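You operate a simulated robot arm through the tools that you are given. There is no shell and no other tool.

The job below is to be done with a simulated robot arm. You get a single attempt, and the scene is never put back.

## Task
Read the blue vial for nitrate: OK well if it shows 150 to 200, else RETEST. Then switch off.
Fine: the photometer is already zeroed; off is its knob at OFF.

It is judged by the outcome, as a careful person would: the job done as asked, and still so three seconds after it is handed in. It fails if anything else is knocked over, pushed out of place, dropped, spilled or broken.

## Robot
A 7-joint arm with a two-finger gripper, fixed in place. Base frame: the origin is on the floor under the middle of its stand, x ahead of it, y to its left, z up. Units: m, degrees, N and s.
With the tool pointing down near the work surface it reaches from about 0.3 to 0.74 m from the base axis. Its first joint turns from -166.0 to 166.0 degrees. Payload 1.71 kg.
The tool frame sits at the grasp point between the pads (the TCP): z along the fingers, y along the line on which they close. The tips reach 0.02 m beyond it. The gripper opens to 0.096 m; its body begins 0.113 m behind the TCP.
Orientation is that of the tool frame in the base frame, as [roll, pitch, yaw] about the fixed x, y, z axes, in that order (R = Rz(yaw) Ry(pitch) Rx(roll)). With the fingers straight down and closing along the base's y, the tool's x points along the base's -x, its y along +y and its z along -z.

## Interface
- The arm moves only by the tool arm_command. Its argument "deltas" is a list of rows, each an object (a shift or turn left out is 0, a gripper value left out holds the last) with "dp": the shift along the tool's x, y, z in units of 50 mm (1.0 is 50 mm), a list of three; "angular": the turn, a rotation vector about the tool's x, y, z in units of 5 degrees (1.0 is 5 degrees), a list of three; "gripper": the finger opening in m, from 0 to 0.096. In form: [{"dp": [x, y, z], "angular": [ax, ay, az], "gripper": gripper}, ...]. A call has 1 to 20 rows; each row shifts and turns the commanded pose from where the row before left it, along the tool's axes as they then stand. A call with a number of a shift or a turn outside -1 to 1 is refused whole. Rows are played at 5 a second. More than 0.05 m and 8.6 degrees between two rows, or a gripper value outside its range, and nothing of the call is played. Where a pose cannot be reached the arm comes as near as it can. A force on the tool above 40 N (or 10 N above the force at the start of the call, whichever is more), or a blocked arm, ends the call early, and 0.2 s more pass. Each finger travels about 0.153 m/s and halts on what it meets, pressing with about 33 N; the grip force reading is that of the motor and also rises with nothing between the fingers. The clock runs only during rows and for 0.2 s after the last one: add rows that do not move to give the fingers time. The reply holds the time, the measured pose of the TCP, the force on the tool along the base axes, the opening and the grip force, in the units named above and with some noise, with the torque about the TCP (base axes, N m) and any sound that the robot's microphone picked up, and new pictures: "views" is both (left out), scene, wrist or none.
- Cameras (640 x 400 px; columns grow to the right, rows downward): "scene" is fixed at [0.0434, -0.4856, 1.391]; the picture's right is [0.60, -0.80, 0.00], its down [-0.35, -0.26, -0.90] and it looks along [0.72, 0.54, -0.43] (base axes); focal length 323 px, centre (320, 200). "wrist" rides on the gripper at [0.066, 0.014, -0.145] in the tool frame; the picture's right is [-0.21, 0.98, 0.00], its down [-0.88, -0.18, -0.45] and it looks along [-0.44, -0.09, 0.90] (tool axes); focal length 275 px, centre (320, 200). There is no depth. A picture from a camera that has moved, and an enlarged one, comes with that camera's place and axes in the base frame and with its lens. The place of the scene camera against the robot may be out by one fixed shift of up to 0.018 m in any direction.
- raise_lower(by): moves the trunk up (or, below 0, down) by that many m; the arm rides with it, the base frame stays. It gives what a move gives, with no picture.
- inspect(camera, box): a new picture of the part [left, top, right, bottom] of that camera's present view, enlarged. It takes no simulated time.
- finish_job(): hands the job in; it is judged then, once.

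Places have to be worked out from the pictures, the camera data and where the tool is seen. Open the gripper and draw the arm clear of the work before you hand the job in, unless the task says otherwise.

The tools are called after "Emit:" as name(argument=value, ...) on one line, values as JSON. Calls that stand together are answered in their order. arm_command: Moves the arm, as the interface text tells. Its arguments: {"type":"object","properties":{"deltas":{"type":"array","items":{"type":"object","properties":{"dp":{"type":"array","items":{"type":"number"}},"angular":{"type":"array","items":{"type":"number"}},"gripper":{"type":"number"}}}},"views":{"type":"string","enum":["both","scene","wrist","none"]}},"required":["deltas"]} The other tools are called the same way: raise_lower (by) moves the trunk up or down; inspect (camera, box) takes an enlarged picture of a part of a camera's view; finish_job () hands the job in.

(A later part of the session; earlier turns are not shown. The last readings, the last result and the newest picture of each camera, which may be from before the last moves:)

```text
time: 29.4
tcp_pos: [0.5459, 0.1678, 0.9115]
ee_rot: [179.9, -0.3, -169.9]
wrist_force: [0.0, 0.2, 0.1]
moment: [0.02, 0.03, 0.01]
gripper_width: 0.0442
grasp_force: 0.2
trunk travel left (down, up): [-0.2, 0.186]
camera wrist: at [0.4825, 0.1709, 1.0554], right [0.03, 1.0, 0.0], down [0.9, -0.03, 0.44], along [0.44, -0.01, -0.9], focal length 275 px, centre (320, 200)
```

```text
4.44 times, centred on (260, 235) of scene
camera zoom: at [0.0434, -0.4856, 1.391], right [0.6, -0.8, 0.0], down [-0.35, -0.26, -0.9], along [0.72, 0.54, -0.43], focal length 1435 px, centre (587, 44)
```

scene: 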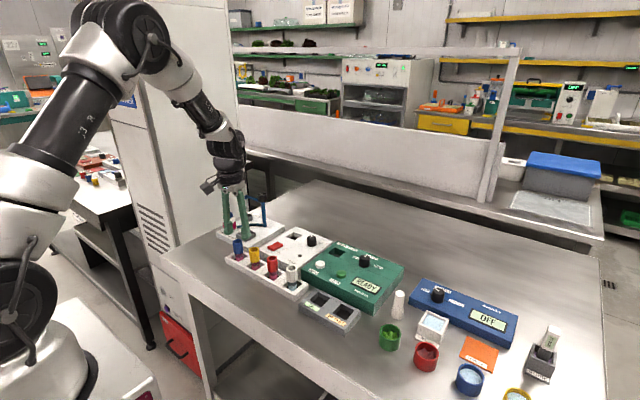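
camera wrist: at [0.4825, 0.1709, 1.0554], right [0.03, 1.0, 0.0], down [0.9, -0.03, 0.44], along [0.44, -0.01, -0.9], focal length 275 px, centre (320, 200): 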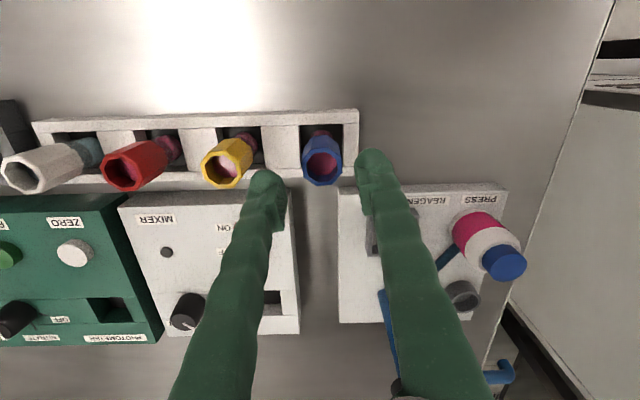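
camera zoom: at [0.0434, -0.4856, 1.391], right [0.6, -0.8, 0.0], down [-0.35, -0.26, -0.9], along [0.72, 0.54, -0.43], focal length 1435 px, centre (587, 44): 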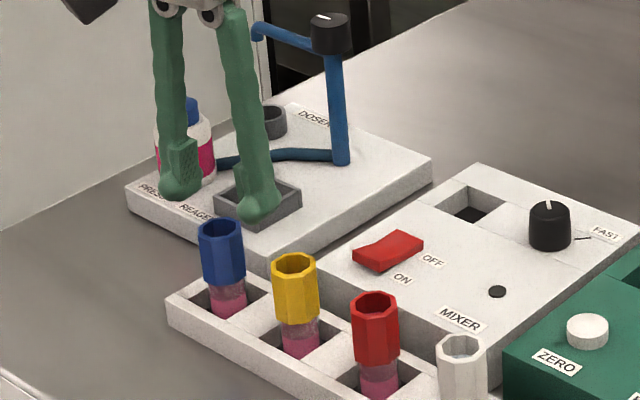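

Rim at about (0.545,0.170); TCP is at y=0.168, so I shift +2 mm in y, descend 41 mm and close on the collar.

Emit:
arm_command(deltas=[{"dp": [0, 0.045, 0]}, {"dp": [0, 0, 0.3]}, {"dp": [0, 0, 0.3]}, {"dp": [0, 0, 0.23]}, {"dp": [0, 0, 0]}, {"dp": [0, 0, 0]}], views="wrist")

Emit:
inspect(camera="wrist", box=[220, 120, 420, 240])

Emit:
inspect(camera="scene", box=[205, 190, 315, 280])

```text
time: 30.8
tcp_pos: [0.5476, 0.1725, 0.8691]
ee_rot: [180.0, -0.2, -169.9]
wrist_force: [-0.3, -0.2, -0.3]
moment: [-0.01, 0.01, -0.01]
gripper_width: 0.0438
grasp_force: 0.0
trunk travel left (down, up): [-0.2, 0.186]
camera wrist: at [0.4816, 0.1743, 1.0134], right [0.03, 1.0, 0.0], down [0.9, -0.03, 0.44], along [0.44, -0.01, -0.9], focal length 275 px, centre (320, 200)
```

wrist: 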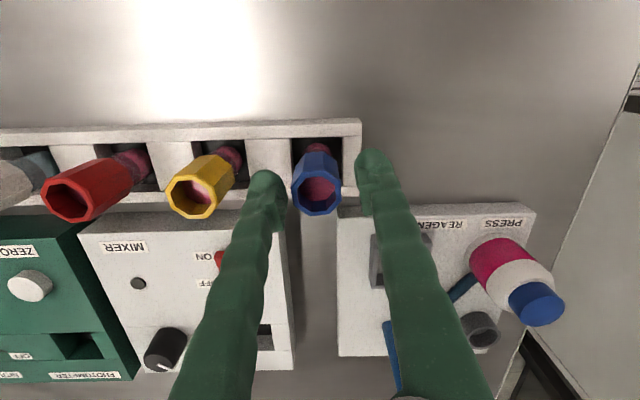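

```text
3.20 times, centred on (320, 180) of wrist
camera zoom: at [0.4816, 0.1743, 1.0134], right [0.03, 1.0, 0.0], down [0.9, -0.03, 0.44], along [0.44, -0.01, -0.9], focal length 881 px, centre (320, 264)
```

zoom: 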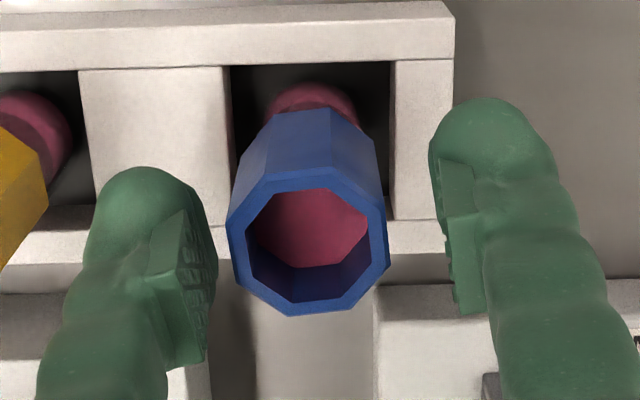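

```text
4.44 times, centred on (260, 235) of scene
camera zoom: at [0.0434, -0.4856, 1.391], right [0.6, -0.8, 0.0], down [-0.35, -0.26, -0.9], along [0.72, 0.54, -0.43], focal length 1435 px, centre (587, 44)
```

zoom: 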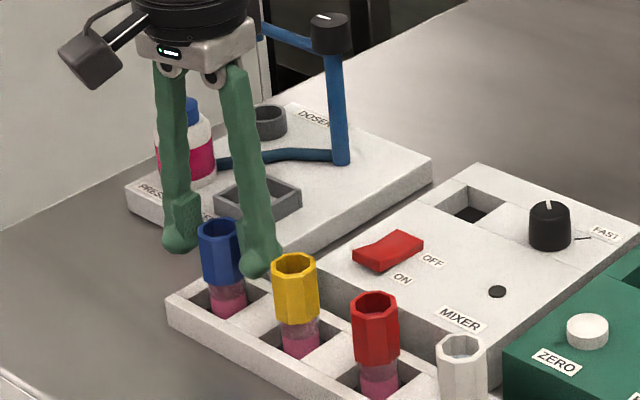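

The collar sits between the fingers, ~2 mm toward -y of centre; I correct that and close on it.

Emit:
arm_command(deltas=[{"dp": [0, -0.045, 0]}, {"dp": [0, 0, 0]}, {"gripper": 0.02}, {"dp": [0, 0, 0]}, {"dp": [0, 0, 0]}, {"dp": [0, 0, 0]}], views="wrist")

Emit:
inspect(camera="wrist", box=[220, 120, 420, 240])

```text
time: 32.2
tcp_pos: [0.5461, 0.1693, 0.8697]
ee_rot: [179.8, -0.3, -169.8]
wrist_force: [0.1, -0.1, -0.4]
moment: [-0.01, -0.04, 0.04]
gripper_width: 0.0261
grasp_force: 33.1
trunk travel left (down, up): [-0.2, 0.186]
camera wrist: at [0.4814, 0.172, 1.0134], right [0.03, 1.0, 0.0], down [0.9, -0.03, 0.44], along [0.44, -0.01, -0.9], focal length 275 px, centre (320, 200)
```

wrist: 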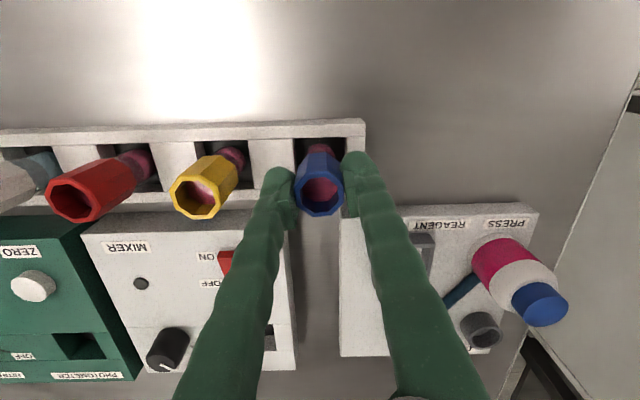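

```text
3.20 times, centred on (320, 180) of wrist
camera zoom: at [0.4814, 0.172, 1.0134], right [0.03, 1.0, 0.0], down [0.9, -0.03, 0.44], along [0.44, -0.01, -0.9], focal length 881 px, centre (320, 264)
```

zoom: 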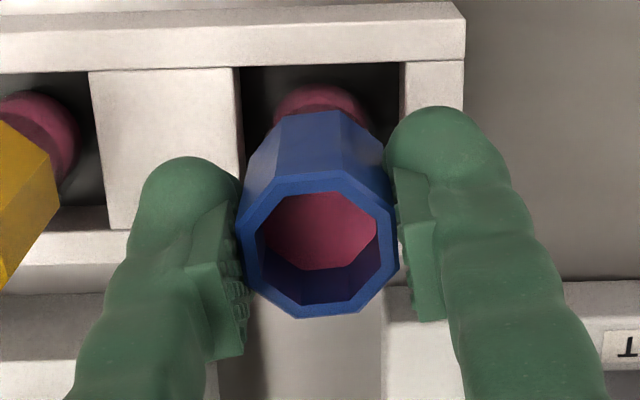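

Firm grip at 26.1 mm on the flats with no side load. I lift smoothly and straight up 105 mm, squaring the yaw near the top.

Emit:
arm_command(deltas=[{"dp": [0, 0, -0.1]}, {"dp": [0, 0, -0.2]}, {"dp": [0, 0, -0.3]}, {"dp": [0, 0, -0.3]}, {"dp": [0, 0, -0.3]}, {"dp": [0, 0, -0.3], "angular": [0, 0, 0.3]}, {"dp": [0, 0, -0.3], "angular": [0, 0, 0.5]}, {"dp": [0, 0, -0.2], "angular": [0, 0, 0.5]}, {"dp": [0, 0, -0.1], "angular": [0, 0, 0.5]}, {"angular": [0, 0, 0.2]}, {"dp": [0, 0, 0]}], views="both")

Emit:
inspect(camera="scene", box=[195, 150, 315, 290])

```text
time: 34.6
tcp_pos: [0.5468, 0.1704, 0.9744]
ee_rot: [179.9, -0.2, -179.9]
wrist_force: [0.6, 0.1, 0.2]
moment: [0.01, 0.03, 0.0]
gripper_width: 0.0265
grasp_force: 33.2
trunk travel left (down, up): [-0.2, 0.186]
camera wrist: at [0.4824, 0.1834, 1.1188], right [0.2, 0.98, 0.0], down [0.88, -0.18, 0.44], along [0.43, -0.09, -0.9], focal length 275 px, centre (320, 200)
```

scene: 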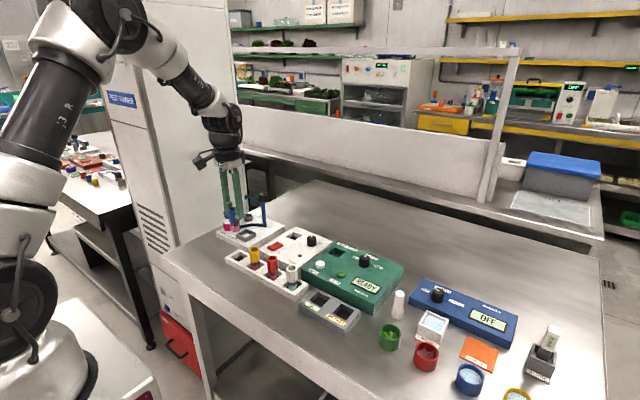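
wrist: 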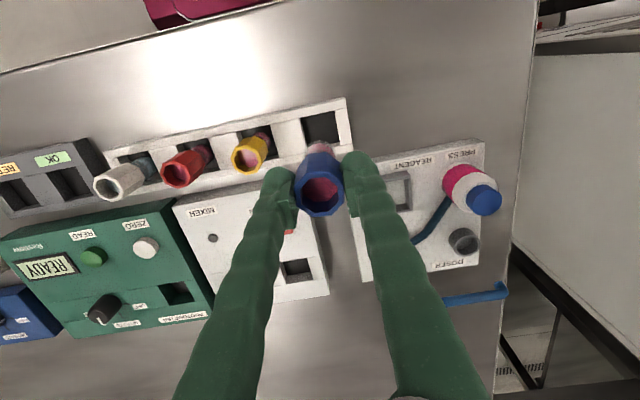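

```text
2.86 times, centred on (255, 220) of scene
camera zoom: at [0.0434, -0.4856, 1.391], right [0.6, -0.8, 0.0], down [-0.35, -0.26, -0.9], along [0.72, 0.54, -0.43], focal length 922 px, centre (506, 143)
```

zoom: 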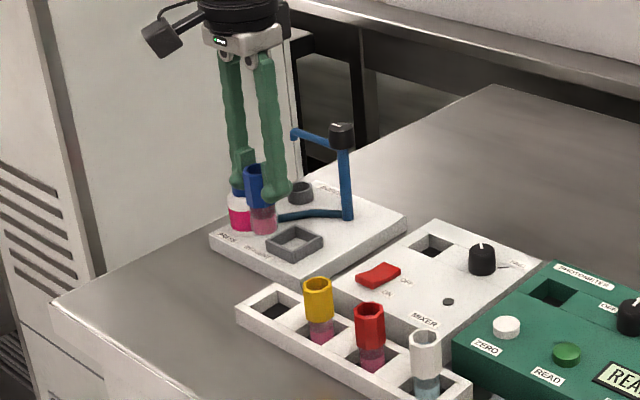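

The vial is up cleanly (bottom ≈0.91, ~68 mm long). The photometer well triangulates to about (0.713,-0.066), panel z≈0.847. I travel smoothly toward it, stopping a bit short to measure the well alongside the vial.

Emit:
arm_command(deltas=[{"dp": [-0.074, -0.099, 0]}, {"dp": [-0.148, -0.197, 0]}, {"dp": [-0.223, -0.296, 0]}, {"dp": [-0.247, -0.328, 0]}, {"dp": [-0.247, -0.328, 0]}, {"dp": [-0.247, -0.328, 0]}, {"dp": [-0.247, -0.328, 0]}, {"dp": [-0.247, -0.328, 0]}, {"dp": [-0.247, -0.328, 0]}, {"dp": [-0.247, -0.328, 0]}, {"dp": [-0.247, -0.328, 0]}, {"dp": [-0.223, -0.296, 0]}, {"dp": [-0.148, -0.197, 0]}, {"dp": [-0.074, -0.099, 0]}, {"dp": [0, 0, 0]}, {"dp": [0, 0, 0]}], views="both")

Emit:
inspect(camera="wrist", box=[200, 100, 400, 225])

Emit:
inspect(camera="scene", box=[280, 180, 410, 290])

```text
time: 38.0
tcp_pos: [0.6892, -0.0215, 0.9738]
ee_rot: [180.0, -0.3, -179.9]
wrist_force: [0.2, -0.4, -1.2]
moment: [0.01, 0.03, -0.02]
gripper_width: 0.0263
grasp_force: 32.8
trunk travel left (down, up): [-0.2, 0.186]
camera wrist: at [0.6263, -0.0072, 1.1186], right [0.2, 0.98, 0.0], down [0.88, -0.18, 0.44], along [0.43, -0.09, -0.9], focal length 275 px, centre (320, 200)
```

scene: 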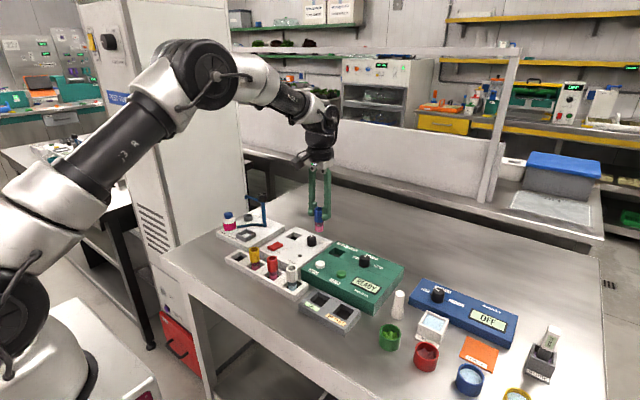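
wrist: 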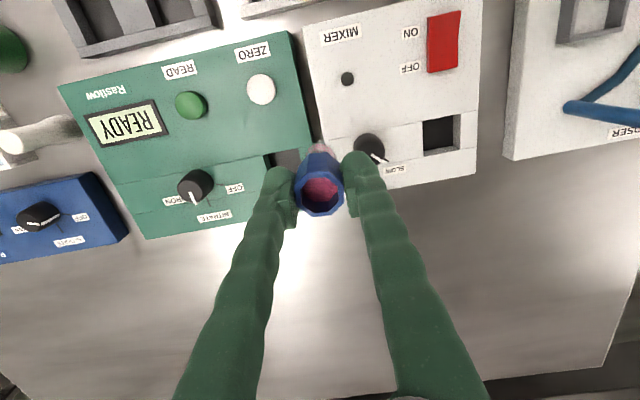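

```text
3.20 times, centred on (300, 162) of wrist
camera zoom: at [0.6263, -0.0072, 1.1186], right [0.2, 0.98, 0.0], down [0.88, -0.18, 0.44], along [0.43, -0.09, -0.9], focal length 881 px, centre (384, 320)
```

zoom: 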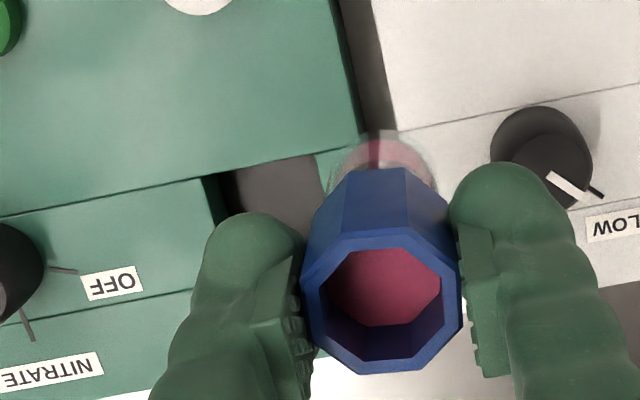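

```text
3.64 times, centred on (345, 235) of scene
camera zoom: at [0.0434, -0.4856, 1.391], right [0.6, -0.8, 0.0], down [-0.35, -0.26, -0.9], along [0.72, 0.54, -0.43], focal length 1174 px, centre (229, 73)
```

zoom: 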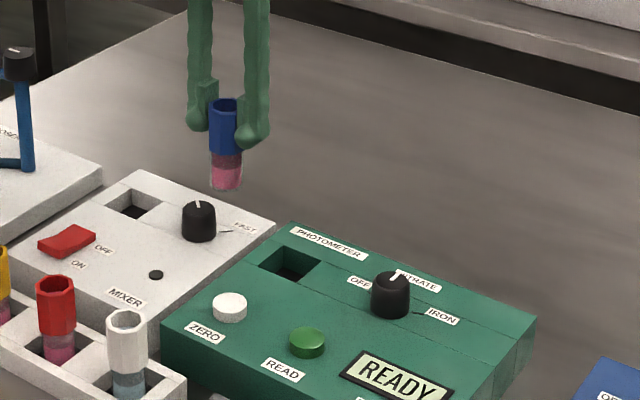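

Combining three views, the panel is at z≈0.839 and the well centre at about (0.7175,-0.064), ~38 mm square. I move the vial over the well and a bit lower, keeping its bottom above the panel.

Emit:
arm_command(deltas=[{"dp": [-0.1, -0.15, 0.05]}, {"dp": [-0.15, -0.22, 0.1]}, {"dp": [-0.15, -0.22, 0.1]}, {"dp": [-0.1, -0.16, 0.08]}, {"dp": [-0.066, -0.1, 0.04]}, {"dp": [0, 0, 0]}, {"dp": [0, 0, 0]}], views="both")

Emit:
inspect(camera="wrist", box=[240, 100, 420, 225])

Emit:
inspect(camera="scene", box=[295, 180, 405, 290])

```text
time: 39.6
tcp_pos: [0.7181, -0.064, 0.9532]
ee_rot: [180.0, -0.3, -179.8]
wrist_force: [0.6, 0.3, 0.0]
moment: [-0.01, -0.04, 0.03]
gripper_width: 0.0264
grasp_force: 33.6
trunk travel left (down, up): [-0.2, 0.186]
camera wrist: at [0.6547, -0.0499, 1.099], right [0.2, 0.98, 0.0], down [0.88, -0.18, 0.44], along [0.43, -0.09, -0.9], focal length 275 px, centre (320, 200)
```

scene: 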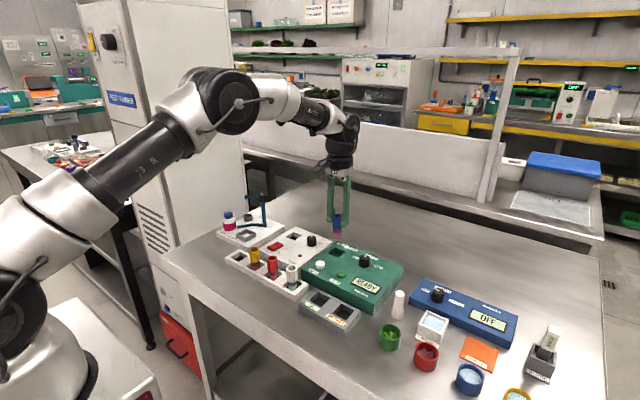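
wrist: 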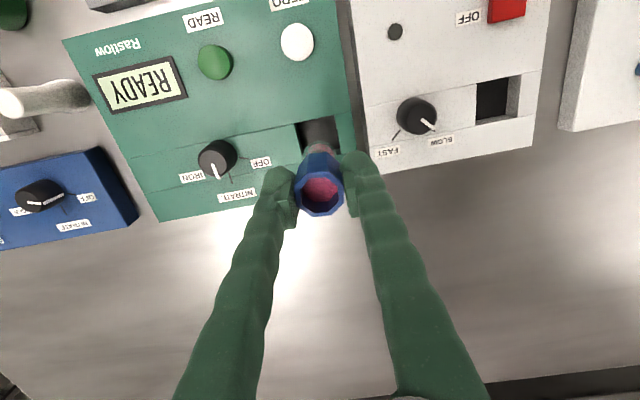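

```text
3.20 times, centred on (330, 162) of wrist
camera zoom: at [0.6547, -0.0499, 1.099], right [0.2, 0.98, 0.0], down [0.88, -0.18, 0.44], along [0.43, -0.09, -0.9], focal length 881 px, centre (288, 320)
```

zoom: 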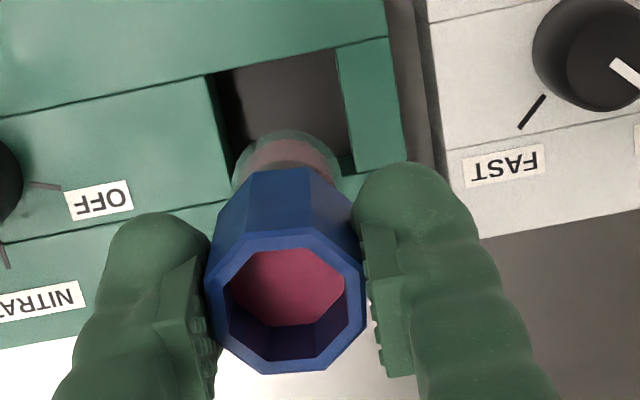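

```text
3.64 times, centred on (350, 235) of scene
camera zoom: at [0.0434, -0.4856, 1.391], right [0.6, -0.8, 0.0], down [-0.35, -0.26, -0.9], along [0.72, 0.54, -0.43], focal length 1174 px, centre (211, 73)
```

zoom: 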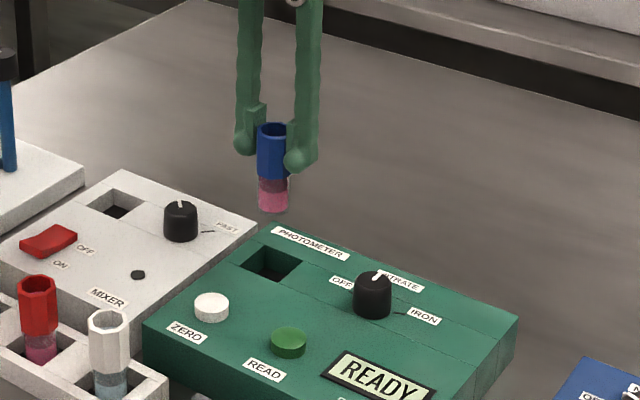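

The vial is within ~1 mm of the well centre (0.717,-0.065) per this view. I descend gently into the well to TCP z≈0.885 and look.

Emit:
arm_command(deltas=[{"dp": [0.015, -0.02, 0.1]}, {"dp": [0, 0, 0.2]}, {"dp": [0, 0, 0.2]}, {"dp": [0, 0, 0.2]}, {"dp": [0, 0, 0.2]}, {"dp": [0, 0, 0.2]}, {"dp": [0, 0, 0.16]}, {"dp": [0, 0, 0.1]}, {"dp": [0, 0, 0]}, {"dp": [0, 0, 0]}], views="both")

Emit:
inspect(camera="scene", box=[295, 180, 405, 290])

Emit:
inspect(camera="wrist", box=[240, 100, 420, 225])

```text
time: 41.8
tcp_pos: [0.7177, -0.0649, 0.888]
ee_rot: [179.9, -0.3, -179.7]
wrist_force: [-0.7, -0.6, 0.1]
moment: [-0.01, 0.01, 0.0]
gripper_width: 0.0261
grasp_force: 32.4
trunk travel left (down, up): [-0.2, 0.186]
camera wrist: at [0.6547, -0.0503, 1.0317], right [0.2, 0.98, 0.0], down [0.88, -0.18, 0.44], along [0.43, -0.09, -0.9], focal length 275 px, centre (320, 200)
```

scene: 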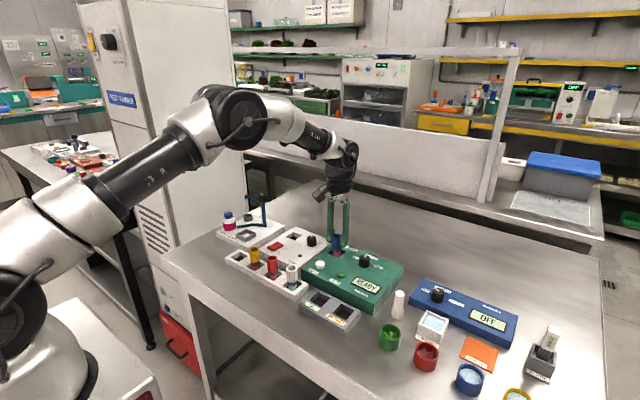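
wrist: 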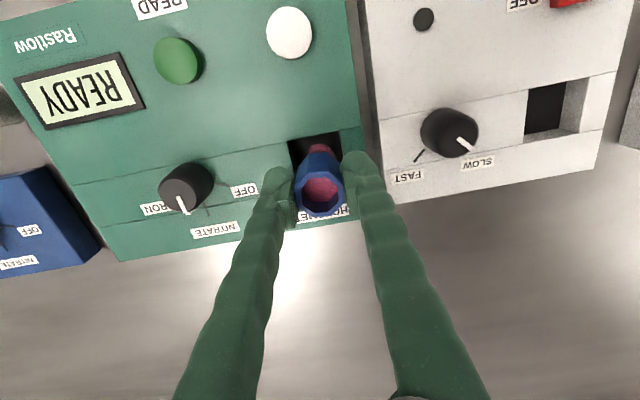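

```text
3.64 times, centred on (350, 235) of scene
camera zoom: at [0.0434, -0.4856, 1.391], right [0.6, -0.8, 0.0], down [-0.35, -0.26, -0.9], along [0.72, 0.54, -0.43], focal length 1174 px, centre (211, 73)
```

zoom: 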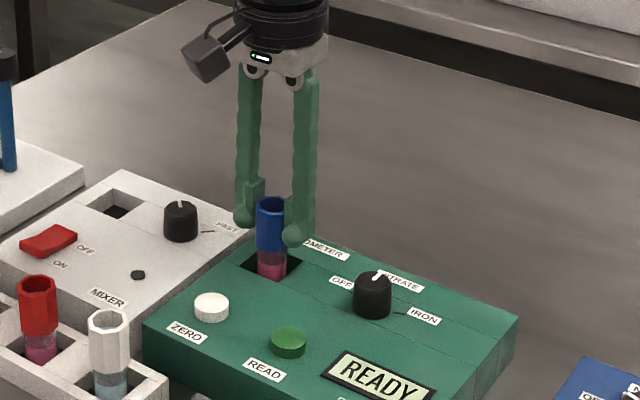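

```text
3.20 times, centred on (330, 162) of wrist
camera zoom: at [0.6547, -0.0503, 1.0317], right [0.2, 0.98, 0.0], down [0.88, -0.18, 0.44], along [0.43, -0.09, -0.9], focal length 881 px, centre (288, 320)
```

zoom: 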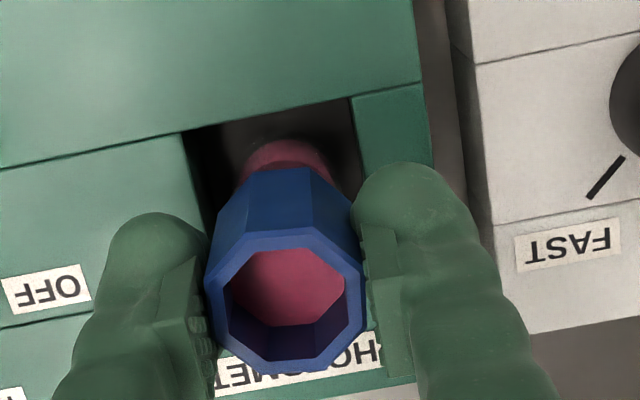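

The vial has entered the well without contact. I continue down in small steps, watching the vertical force for the floor.

Emit:
arm_command(deltas=[{"dp": [0, 0, 0.1]}, {"dp": [0, 0, 0.1]}, {"dp": [0, 0, 0.1]}, {"dp": [0, 0, 0]}, {"dp": [0, 0, 0]}], views="none")

```text
time: 43.0
tcp_pos: [0.7168, -0.0635, 0.8747]
ee_rot: [-179.9, 0.0, -179.8]
wrist_force: [6.0, -0.5, 21.7]
moment: [0.02, -0.29, -0.04]
gripper_width: 0.0263
grasp_force: 33.3
trunk travel left (down, up): [-0.2, 0.186]
```

Vertical force of 22 N shows the vial bottom is on the well floor. I ease off 1 mm, look, then release.

Emit:
arm_command(deltas=[{"dp": [0, 0, -0.02]}, {"dp": [0, 0, 0]}, {"dp": [0, 0, 0]}], views="both")

Emit:
inspect(camera="scene", box=[295, 190, 405, 290])

Emit:
inspect(camera="wrist", box=[240, 100, 420, 225])

```text
time: 43.8
tcp_pos: [0.7161, -0.0632, 0.8732]
ee_rot: [179.9, -0.2, -179.8]
wrist_force: [5.8, -0.1, 16.9]
moment: [-0.01, -0.3, 0.0]
gripper_width: 0.0264
grasp_force: 33.2
trunk travel left (down, up): [-0.2, 0.186]
camera wrist: at [0.653, -0.0498, 1.0184], right [0.2, 0.98, 0.0], down [0.88, -0.18, 0.44], along [0.43, -0.09, -0.9], focal length 275 px, centre (320, 200)
```

scene: 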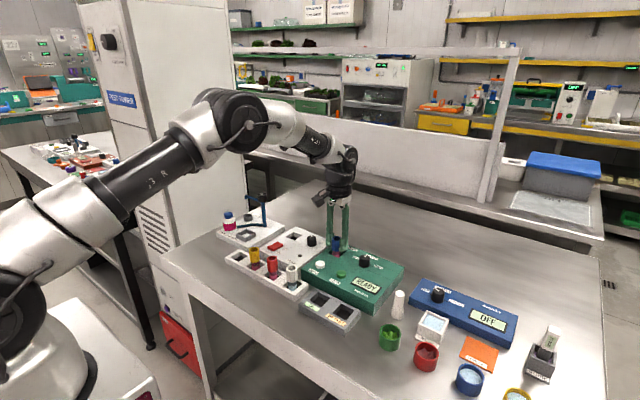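
wrist: 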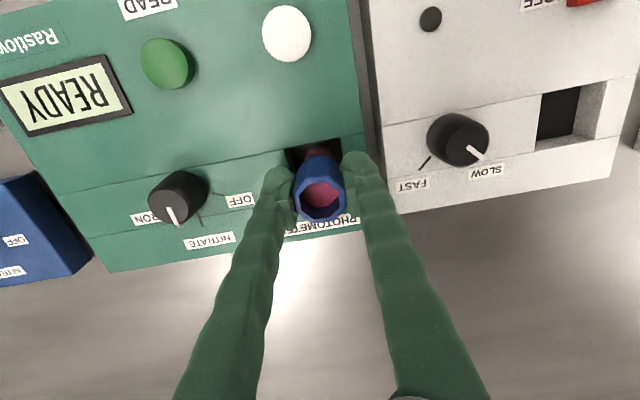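

```text
4.00 times, centred on (350, 240) of scene
camera zoom: at [0.0434, -0.4856, 1.391], right [0.6, -0.8, 0.0], down [-0.35, -0.26, -0.9], along [0.72, 0.54, -0.43], focal length 1291 px, centre (200, 40)
```

zoom: 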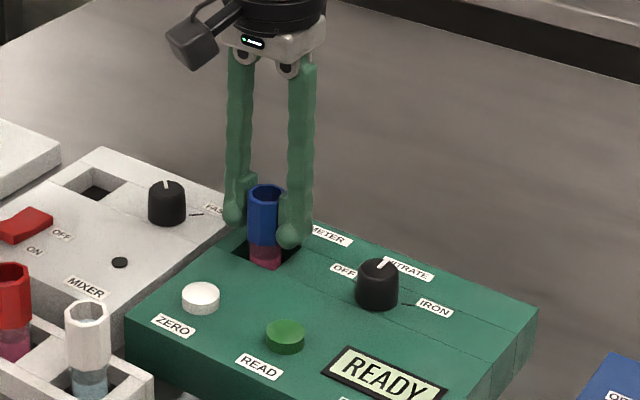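

```text
3.20 times, centred on (330, 162) of wrist
camera zoom: at [0.653, -0.0498, 1.0184], right [0.2, 0.98, 0.0], down [0.88, -0.18, 0.44], along [0.43, -0.09, -0.9], focal length 881 px, centre (288, 320)
```

zoom: 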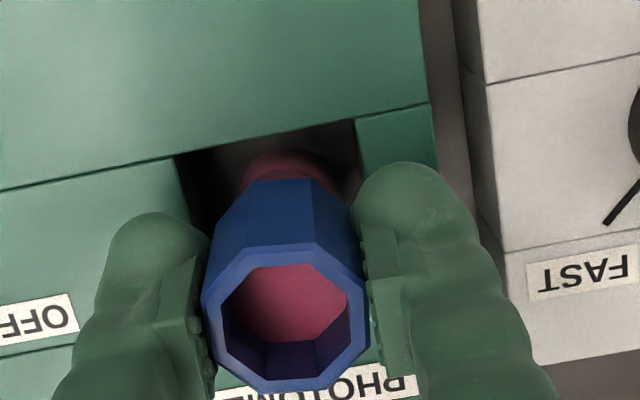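

Still 17 N down-load; I ease off another 2 mm and then open slightly to release the vial in the well.

Emit:
arm_command(deltas=[{"dp": [0, 0, -0.04]}, {"dp": [0, 0, 0]}, {"dp": [0, 0, 0]}], views="none")

```text
time: 44.6
tcp_pos: [0.7166, -0.0649, 0.8752]
ee_rot: [179.8, -0.5, -179.8]
wrist_force: [-0.8, 1.1, 1.0]
moment: [0.0, -0.01, 0.01]
gripper_width: 0.0261
grasp_force: 33.5
trunk travel left (down, up): [-0.2, 0.186]
```

Load is gone (1 N). I open the fingers and rise straight up, keeping the opening narrow enough for the surroundings.

Emit:
arm_command(deltas=[{"gripper": 0.036}, {"gripper": 0.05}, {"dp": [0, 0, 0]}, {"dp": [0, 0, -0.2]}, {"dp": [0, 0, -0.4]}, {"dp": [0, 0, -0.4]}, {"dp": [0, 0, -0.3]}, {"dp": [0, 0, 0]}, {"dp": [0, 0, 0]}], views="both")

Emit:
inspect(camera="scene", box=[295, 200, 405, 310])

Emit:
inspect(camera="wrist", box=[160, 20, 380, 210])

```text
time: 46.6
tcp_pos: [0.718, -0.0625, 0.9408]
ee_rot: [-179.9, -0.3, -179.6]
wrist_force: [-0.2, 0.3, 0.0]
moment: [-0.02, -0.03, 0.0]
gripper_width: 0.0498
grasp_force: 0.1
trunk travel left (down, up): [-0.2, 0.186]
camera wrist: at [0.6547, -0.0487, 1.0851], right [0.2, 0.98, 0.0], down [0.88, -0.18, 0.44], along [0.43, -0.09, -0.9], focal length 275 px, centre (320, 200)
```

scene: 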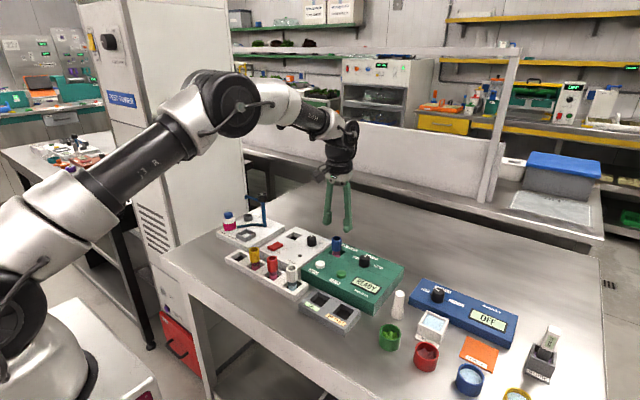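
wrist: 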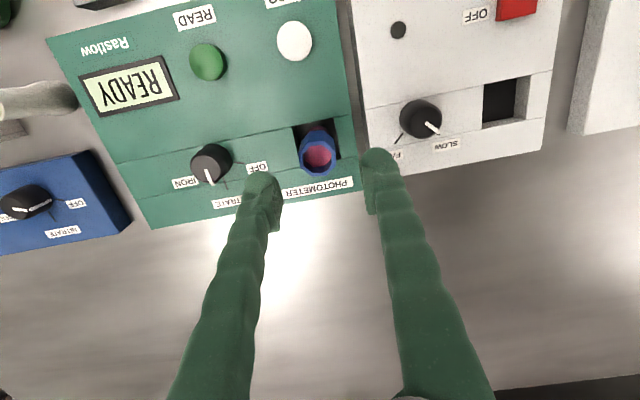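

```text
3.64 times, centred on (350, 255) of scene
camera zoom: at [0.0434, -0.4856, 1.391], right [0.6, -0.8, 0.0], down [-0.35, -0.26, -0.9], along [0.72, 0.54, -0.43], focal length 1174 px, centre (211, 0)
```

zoom: 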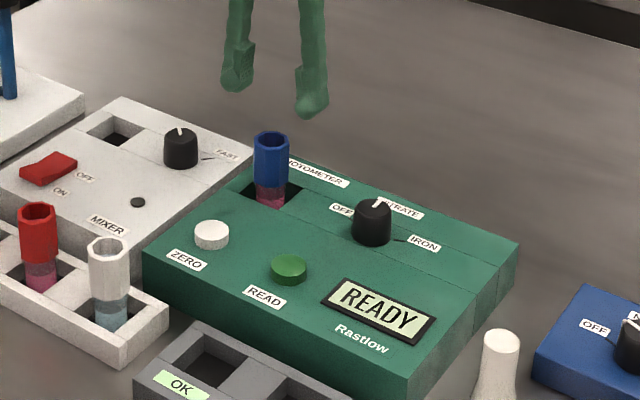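

```text
2.11 times, centred on (270, 115) of wrist
camera zoom: at [0.6547, -0.0487, 1.0851], right [0.2, 0.98, 0.0], down [0.88, -0.18, 0.44], along [0.43, -0.09, -0.9], focal length 580 px, centre (425, 379)
```

zoom: 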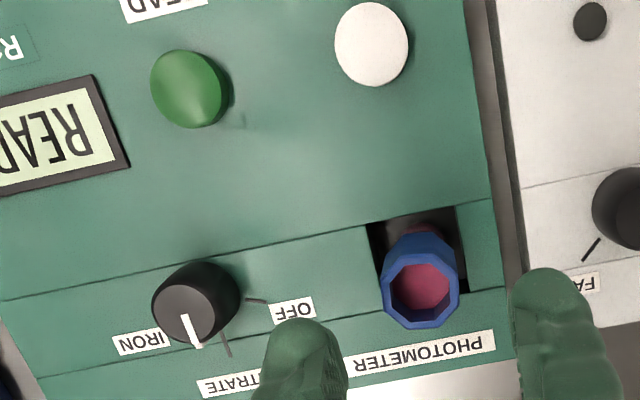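

The vial stands upright in the well. READ (green) triangulates to about (0.635,-0.135), top z≈0.845; ZERO is ~6 cm to its +y side. I move over READ with closed fingers at safe height and check alignment.

Emit:
arm_command(deltas=[{"dp": [0.4, -0.35, -0.2], "gripper": 0.0}, {"dp": [0.42, -0.37, 0]}, {"dp": [0.42, -0.37, 0]}, {"dp": [0.42, -0.36, 0]}, {"dp": [0, 0, 0.4]}, {"dp": [0, 0, 0]}, {"dp": [0, 0, 0]}], views="both")

Emit:
inspect(camera="wrist", box=[240, 90, 400, 220])

Emit:
inspect(camera="scene", box=[295, 200, 405, 310])

```text
time: 48.2
tcp_pos: [0.6336, -0.1346, 0.9305]
ee_rot: [-180.0, -0.4, -179.8]
wrist_force: [-0.1, -0.4, 0.6]
moment: [-0.02, 0.04, 0.0]
gripper_width: 0.0
grasp_force: 29.8
trunk travel left (down, up): [-0.2, 0.186]
camera wrist: at [0.5697, -0.1214, 1.075], right [0.2, 0.98, 0.0], down [0.88, -0.18, 0.44], along [0.43, -0.09, -0.9], focal length 275 px, centre (320, 200)
```

scene: 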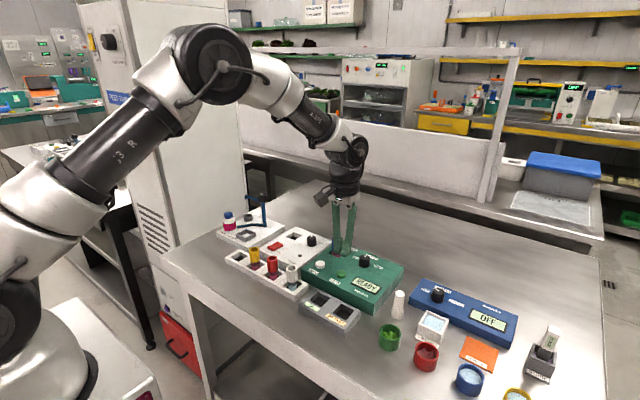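
wrist: 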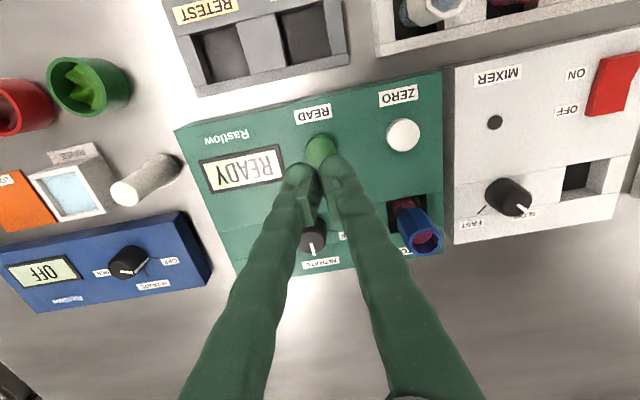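

```text
3.08 times, centred on (320, 155) of wrist
camera zoom: at [0.5697, -0.1214, 1.075], right [0.2, 0.98, 0.0], down [0.88, -0.18, 0.44], along [0.43, -0.09, -0.9], focal length 847 px, centre (320, 338)
```

zoom: 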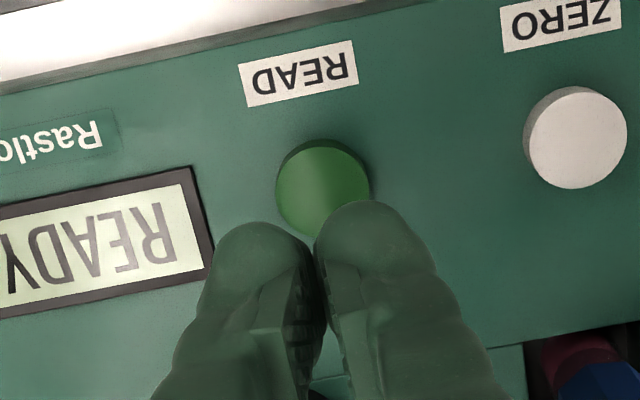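

```text
3.64 times, centred on (350, 255) of scene
camera zoom: at [0.0434, -0.4856, 1.391], right [0.6, -0.8, 0.0], down [-0.35, -0.26, -0.9], along [0.72, 0.54, -0.43], focal length 1174 px, centre (211, 0)
```

zoom: 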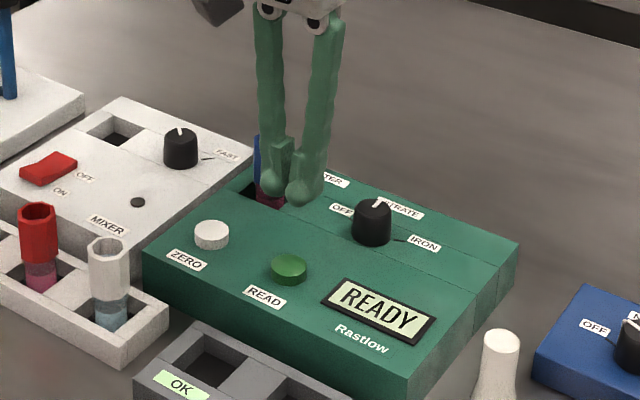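

The tool is aligned over READ (ray gives 0.6346,-0.1346; top z≈0.844). I descend to just above and then press in 2 mm steps.

Emit:
arm_command(deltas=[{"dp": [-0.01, 0, 0.35]}, {"dp": [0, 0, 0.35]}, {"dp": [0, 0, 0.3]}, {"dp": [0, 0, 0.2]}, {"dp": [0, 0, 0]}, {"dp": [0, 0, 0]}], views="wrist")

Emit:
inspect(camera="wrist", box=[240, 90, 400, 220])

```text
time: 49.6
tcp_pos: [0.6351, -0.1374, 0.8697]
ee_rot: [180.0, -0.3, -179.9]
wrist_force: [0.1, 0.0, -0.5]
moment: [0.0, -0.01, -0.02]
gripper_width: 0.0
grasp_force: 29.1
trunk travel left (down, up): [-0.2, 0.186]
camera wrist: at [0.5708, -0.1229, 1.0149], right [0.2, 0.98, 0.0], down [0.88, -0.18, 0.44], along [0.43, -0.09, -0.9], focal length 275 px, centre (320, 200)
```

wrist: 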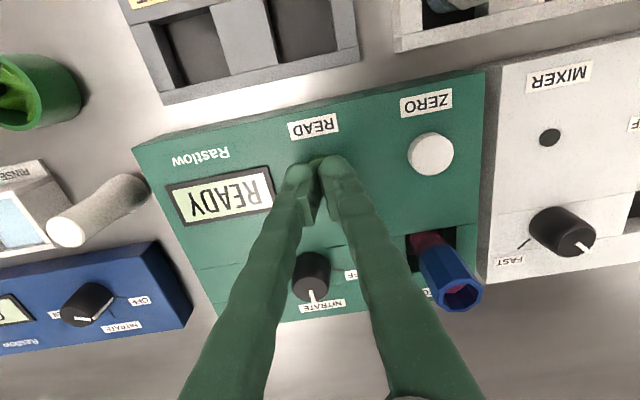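

```text
3.08 times, centred on (320, 155) of wrist
camera zoom: at [0.5708, -0.1229, 1.0149], right [0.2, 0.98, 0.0], down [0.88, -0.18, 0.44], along [0.43, -0.09, -0.9], focal length 847 px, centre (320, 338)
```

zoom: 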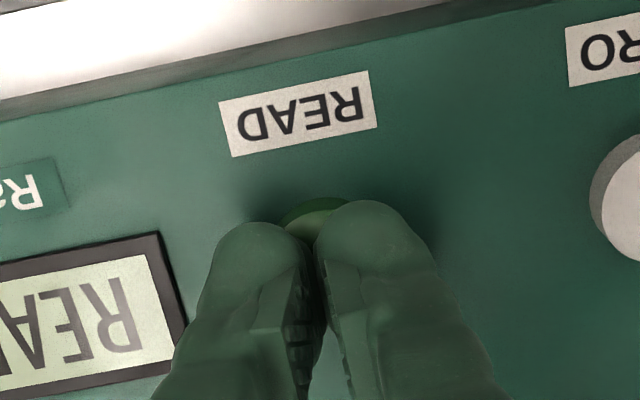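

Tips are a few mm above the READ button, centred. I press in small steps.

Emit:
arm_command(deltas=[{"dp": [0, 0, 0.05]}, {"dp": [0, 0, 0.05]}, {"dp": [0, 0, 0.04]}, {"dp": [0, 0, 0]}], views="wrist")

```text
time: 50.6
tcp_pos: [0.6334, -0.1366, 0.8643]
ee_rot: [-179.9, -0.2, -179.9]
wrist_force: [-0.1, -0.5, 7.3]
moment: [-0.01, 0.0, -0.01]
gripper_width: 0.0061
grasp_force: 29.4
trunk travel left (down, up): [-0.2, 0.186]
heard: click
camera wrist: at [0.5704, -0.1234, 1.0087], right [0.2, 0.98, 0.0], down [0.88, -0.18, 0.44], along [0.43, -0.09, -0.9], focal length 275 px, centre (320, 200)
```

wrist: 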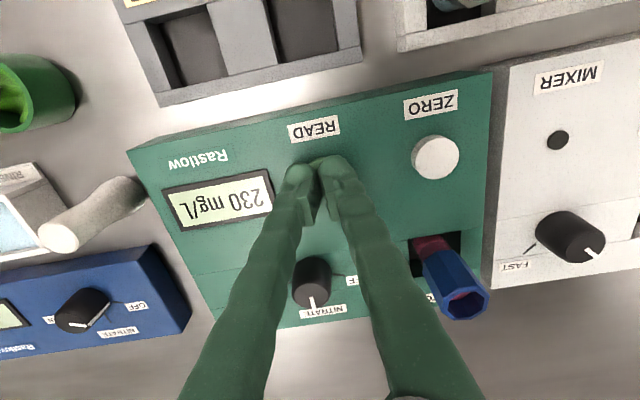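

A click was heard and the display changed; I lift off and read it closely in both views.

Emit:
arm_command(deltas=[{"dp": [0, 0, -0.3]}, {"dp": [0, 0, -0.5]}, {"dp": [0, 0, -0.5]}, {"dp": [0, 0, 0]}, {"dp": [0, 0, 0]}], views="wrist")

Emit:
inspect(camera="wrist", box=[180, 130, 300, 200])

Emit:
inspect(camera="scene", box=[340, 260, 400, 310])

```text
time: 51.8
tcp_pos: [0.6346, -0.1359, 0.9279]
ee_rot: [179.9, -0.3, -179.8]
wrist_force: [0.4, -0.2, 0.3]
moment: [0.01, 0.0, -0.01]
gripper_width: 0.0001
grasp_force: 29.3
trunk travel left (down, up): [-0.2, 0.186]
camera wrist: at [0.571, -0.1225, 1.0729], right [0.2, 0.98, 0.0], down [0.88, -0.18, 0.44], along [0.43, -0.09, -0.9], focal length 275 px, centre (320, 200)
```

wrist: 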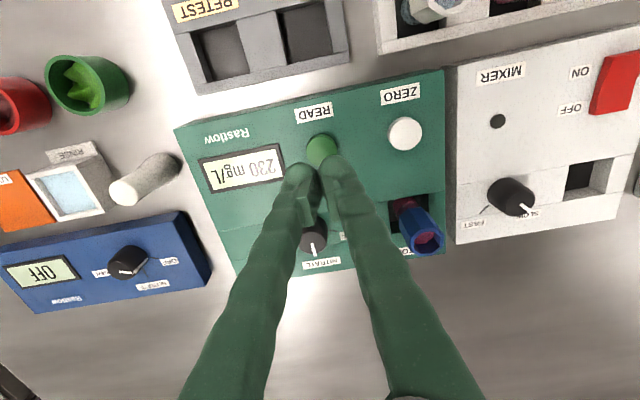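

```text
5.33 times, centred on (240, 165) of wrist
camera zoom: at [0.571, -0.1225, 1.0729], right [0.2, 0.98, 0.0], down [0.88, -0.18, 0.44], along [0.43, -0.09, -0.9], focal length 1468 px, centre (747, 387)
```

zoom: 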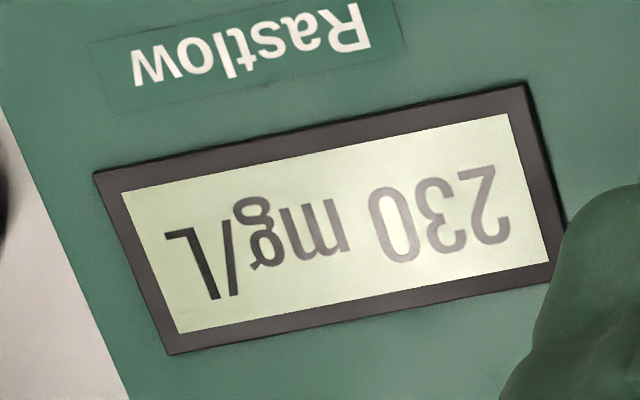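

```text
8.00 times, centred on (370, 285) of scene
camera zoom: at [0.0434, -0.4856, 1.391], right [0.6, -0.8, 0.0], down [-0.35, -0.26, -0.9], along [0.72, 0.54, -0.43], focal length 2582 px, centre (-80, -480)
```

zoom: 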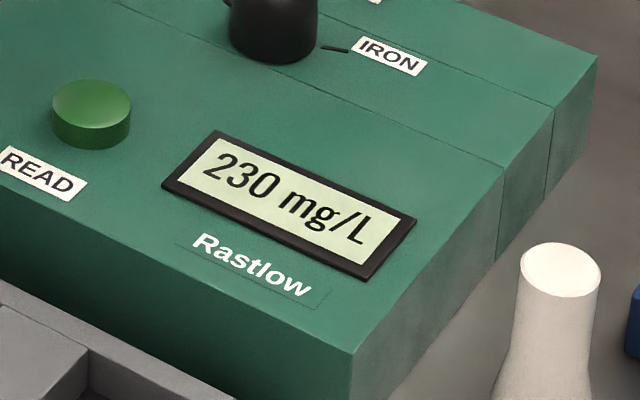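

The display reads 230 mg/L in both views – outside 150–200, so the blue vial goes to RETEST. I check the reading is steady and measure the OK/RETEST tray.

Emit:
inspect(camera="wrist", box=[160, 0, 360, 110])

Emit:
inspect(camera="scene", box=[285, 270, 375, 340])

```text
3.20 times, centred on (260, 55) of wrist
camera zoom: at [0.571, -0.1225, 1.0729], right [0.2, 0.98, 0.0], down [0.88, -0.18, 0.44], along [0.43, -0.09, -0.9], focal length 881 px, centre (512, 664)
```

zoom: 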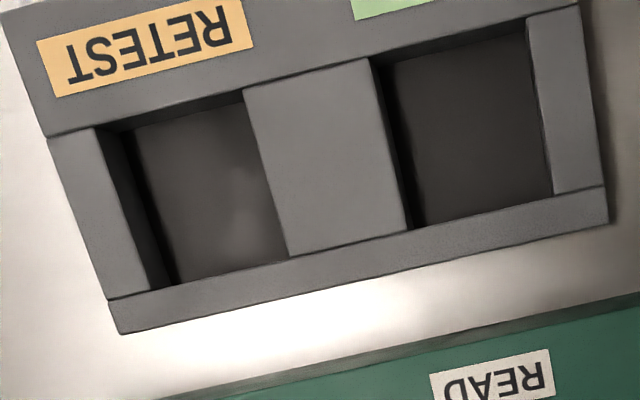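

```text
5.71 times, centred on (330, 305) of scene
camera zoom: at [0.0434, -0.4856, 1.391], right [0.6, -0.8, 0.0], down [-0.35, -0.26, -0.9], along [0.72, 0.54, -0.43], focal length 1845 px, centre (263, -400)
```

zoom: 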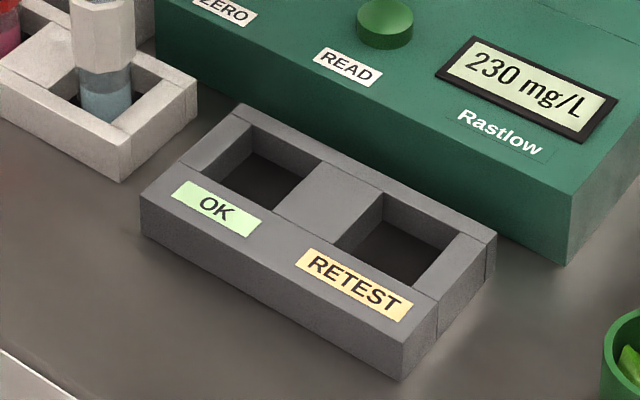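

RETEST well centre triangulates to about (0.546,-0.1985), tray top z≈0.823. Now back over the photometer well with the gripper at 50 mm to fetch the vial.

Emit:
arm_command(deltas=[{"dp": [-0.35, 0.3, -0.25], "gripper": 0.05}, {"dp": [-0.45, 0.38, 0]}, {"dp": [-0.45, 0.38, 0]}, {"dp": [-0.398, 0.358, 0]}, {"dp": [0, 0, 0]}, {"dp": [0, 0, 0]}], views="wrist")

Emit:
inspect(camera="wrist", box=[240, 90, 400, 220])

Emit:
inspect(camera="scene", box=[295, 200, 405, 310])

```text
time: 53.2
tcp_pos: [0.718, -0.0658, 0.9401]
ee_rot: [180.0, -0.3, -179.8]
wrist_force: [0.1, 0.7, 0.5]
moment: [0.0, -0.01, -0.01]
gripper_width: 0.05
grasp_force: 0.1
trunk travel left (down, up): [-0.2, 0.186]
camera wrist: at [0.6539, -0.0516, 1.0847], right [0.2, 0.98, 0.0], down [0.88, -0.18, 0.44], along [0.43, -0.09, -0.9], focal length 275 px, centre (320, 200)
```

wrist: 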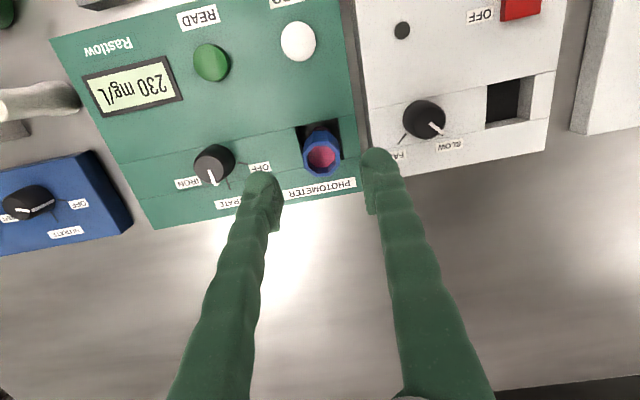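

```text
3.08 times, centred on (320, 155) of wrist
camera zoom: at [0.6539, -0.0516, 1.0847], right [0.2, 0.98, 0.0], down [0.88, -0.18, 0.44], along [0.43, -0.09, -0.9], focal length 847 px, centre (320, 338)
```

zoom: 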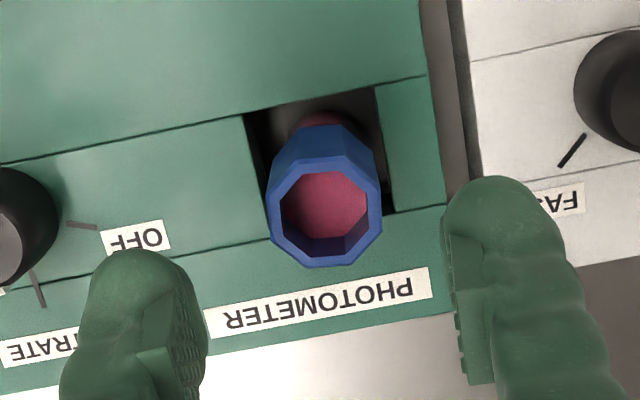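

```text
3.64 times, centred on (350, 255) of scene
camera zoom: at [0.0434, -0.4856, 1.391], right [0.6, -0.8, 0.0], down [-0.35, -0.26, -0.9], along [0.72, 0.54, -0.43], focal length 1174 px, centre (211, 0)
```

zoom: 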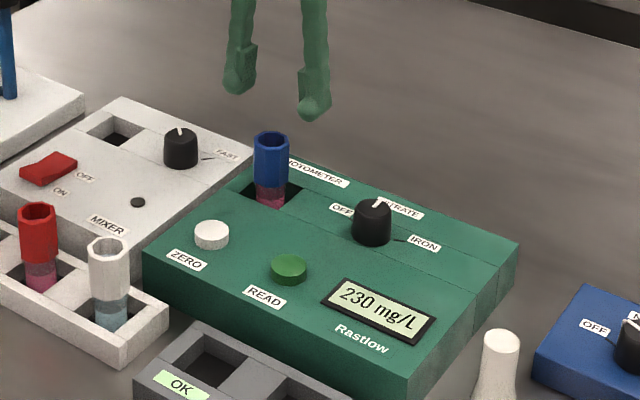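

The reading stays at 230 mg/L. The rim is at about (0.7165,-0.0637); I adjust 2 mm, descend to TCP z≈0.8745 around the collar and close.

Emit:
arm_command(deltas=[{"dp": [0.03, 0.04, 0.2]}, {"dp": [0, 0, 0.4]}, {"dp": [0, 0, 0.4]}, {"dp": [0, 0, 0.31]}, {"dp": [0, 0, 0]}, {"dp": [0, 0, 0]}], views="wrist")

Emit:
inspect(camera="wrist", box=[240, 110, 400, 240])

```text
time: 54.6
tcp_pos: [0.7166, -0.0629, 0.8752]
ee_rot: [180.0, -0.3, -179.8]
wrist_force: [-0.4, 0.2, 0.0]
moment: [0.01, -0.02, -0.01]
gripper_width: 0.0501
grasp_force: 0.1
trunk travel left (down, up): [-0.2, 0.186]
camera wrist: at [0.6526, -0.0494, 1.0192], right [0.2, 0.98, 0.0], down [0.88, -0.18, 0.44], along [0.43, -0.09, -0.9], focal length 275 px, centre (320, 200)
```

wrist: 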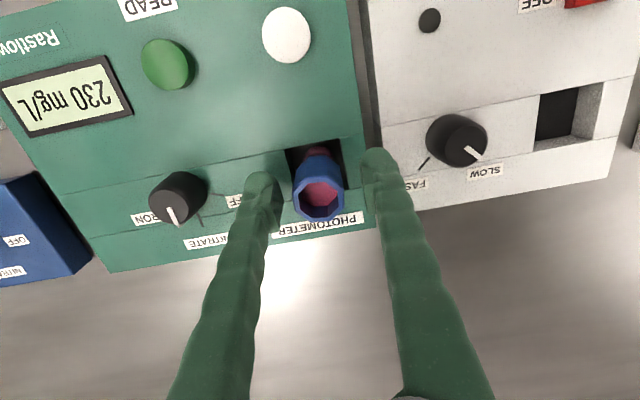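

```text
3.08 times, centred on (320, 175) of wrist
camera zoom: at [0.6526, -0.0494, 1.0192], right [0.2, 0.98, 0.0], down [0.88, -0.18, 0.44], along [0.43, -0.09, -0.9], focal length 847 px, centre (320, 277)
```

zoom: 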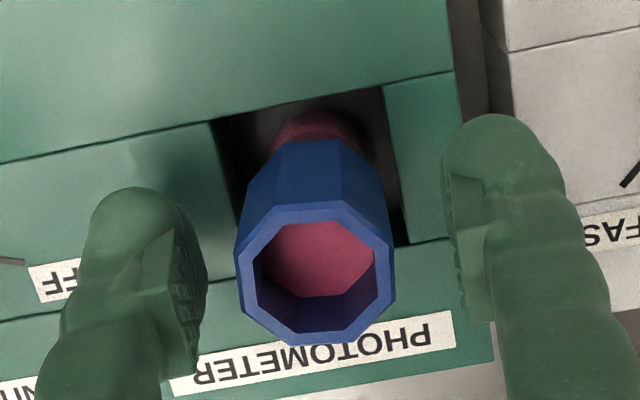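

Well centred between the fingers. Close on the collar and then lift slowly.

Emit:
arm_command(deltas=[{"dp": [0, -0.015, 0]}, {"gripper": 0.02}, {"dp": [0, 0, 0]}, {"dp": [0, 0, 0]}, {"dp": [0, 0, 0]}], views="none")

```text
time: 55.8
tcp_pos: [0.717, -0.0636, 0.8755]
ee_rot: [180.0, -0.3, -179.9]
wrist_force: [0.5, 0.4, 0.1]
moment: [-0.03, -0.01, -0.03]
gripper_width: 0.0263
grasp_force: 33.2
trunk travel left (down, up): [-0.2, 0.186]
```

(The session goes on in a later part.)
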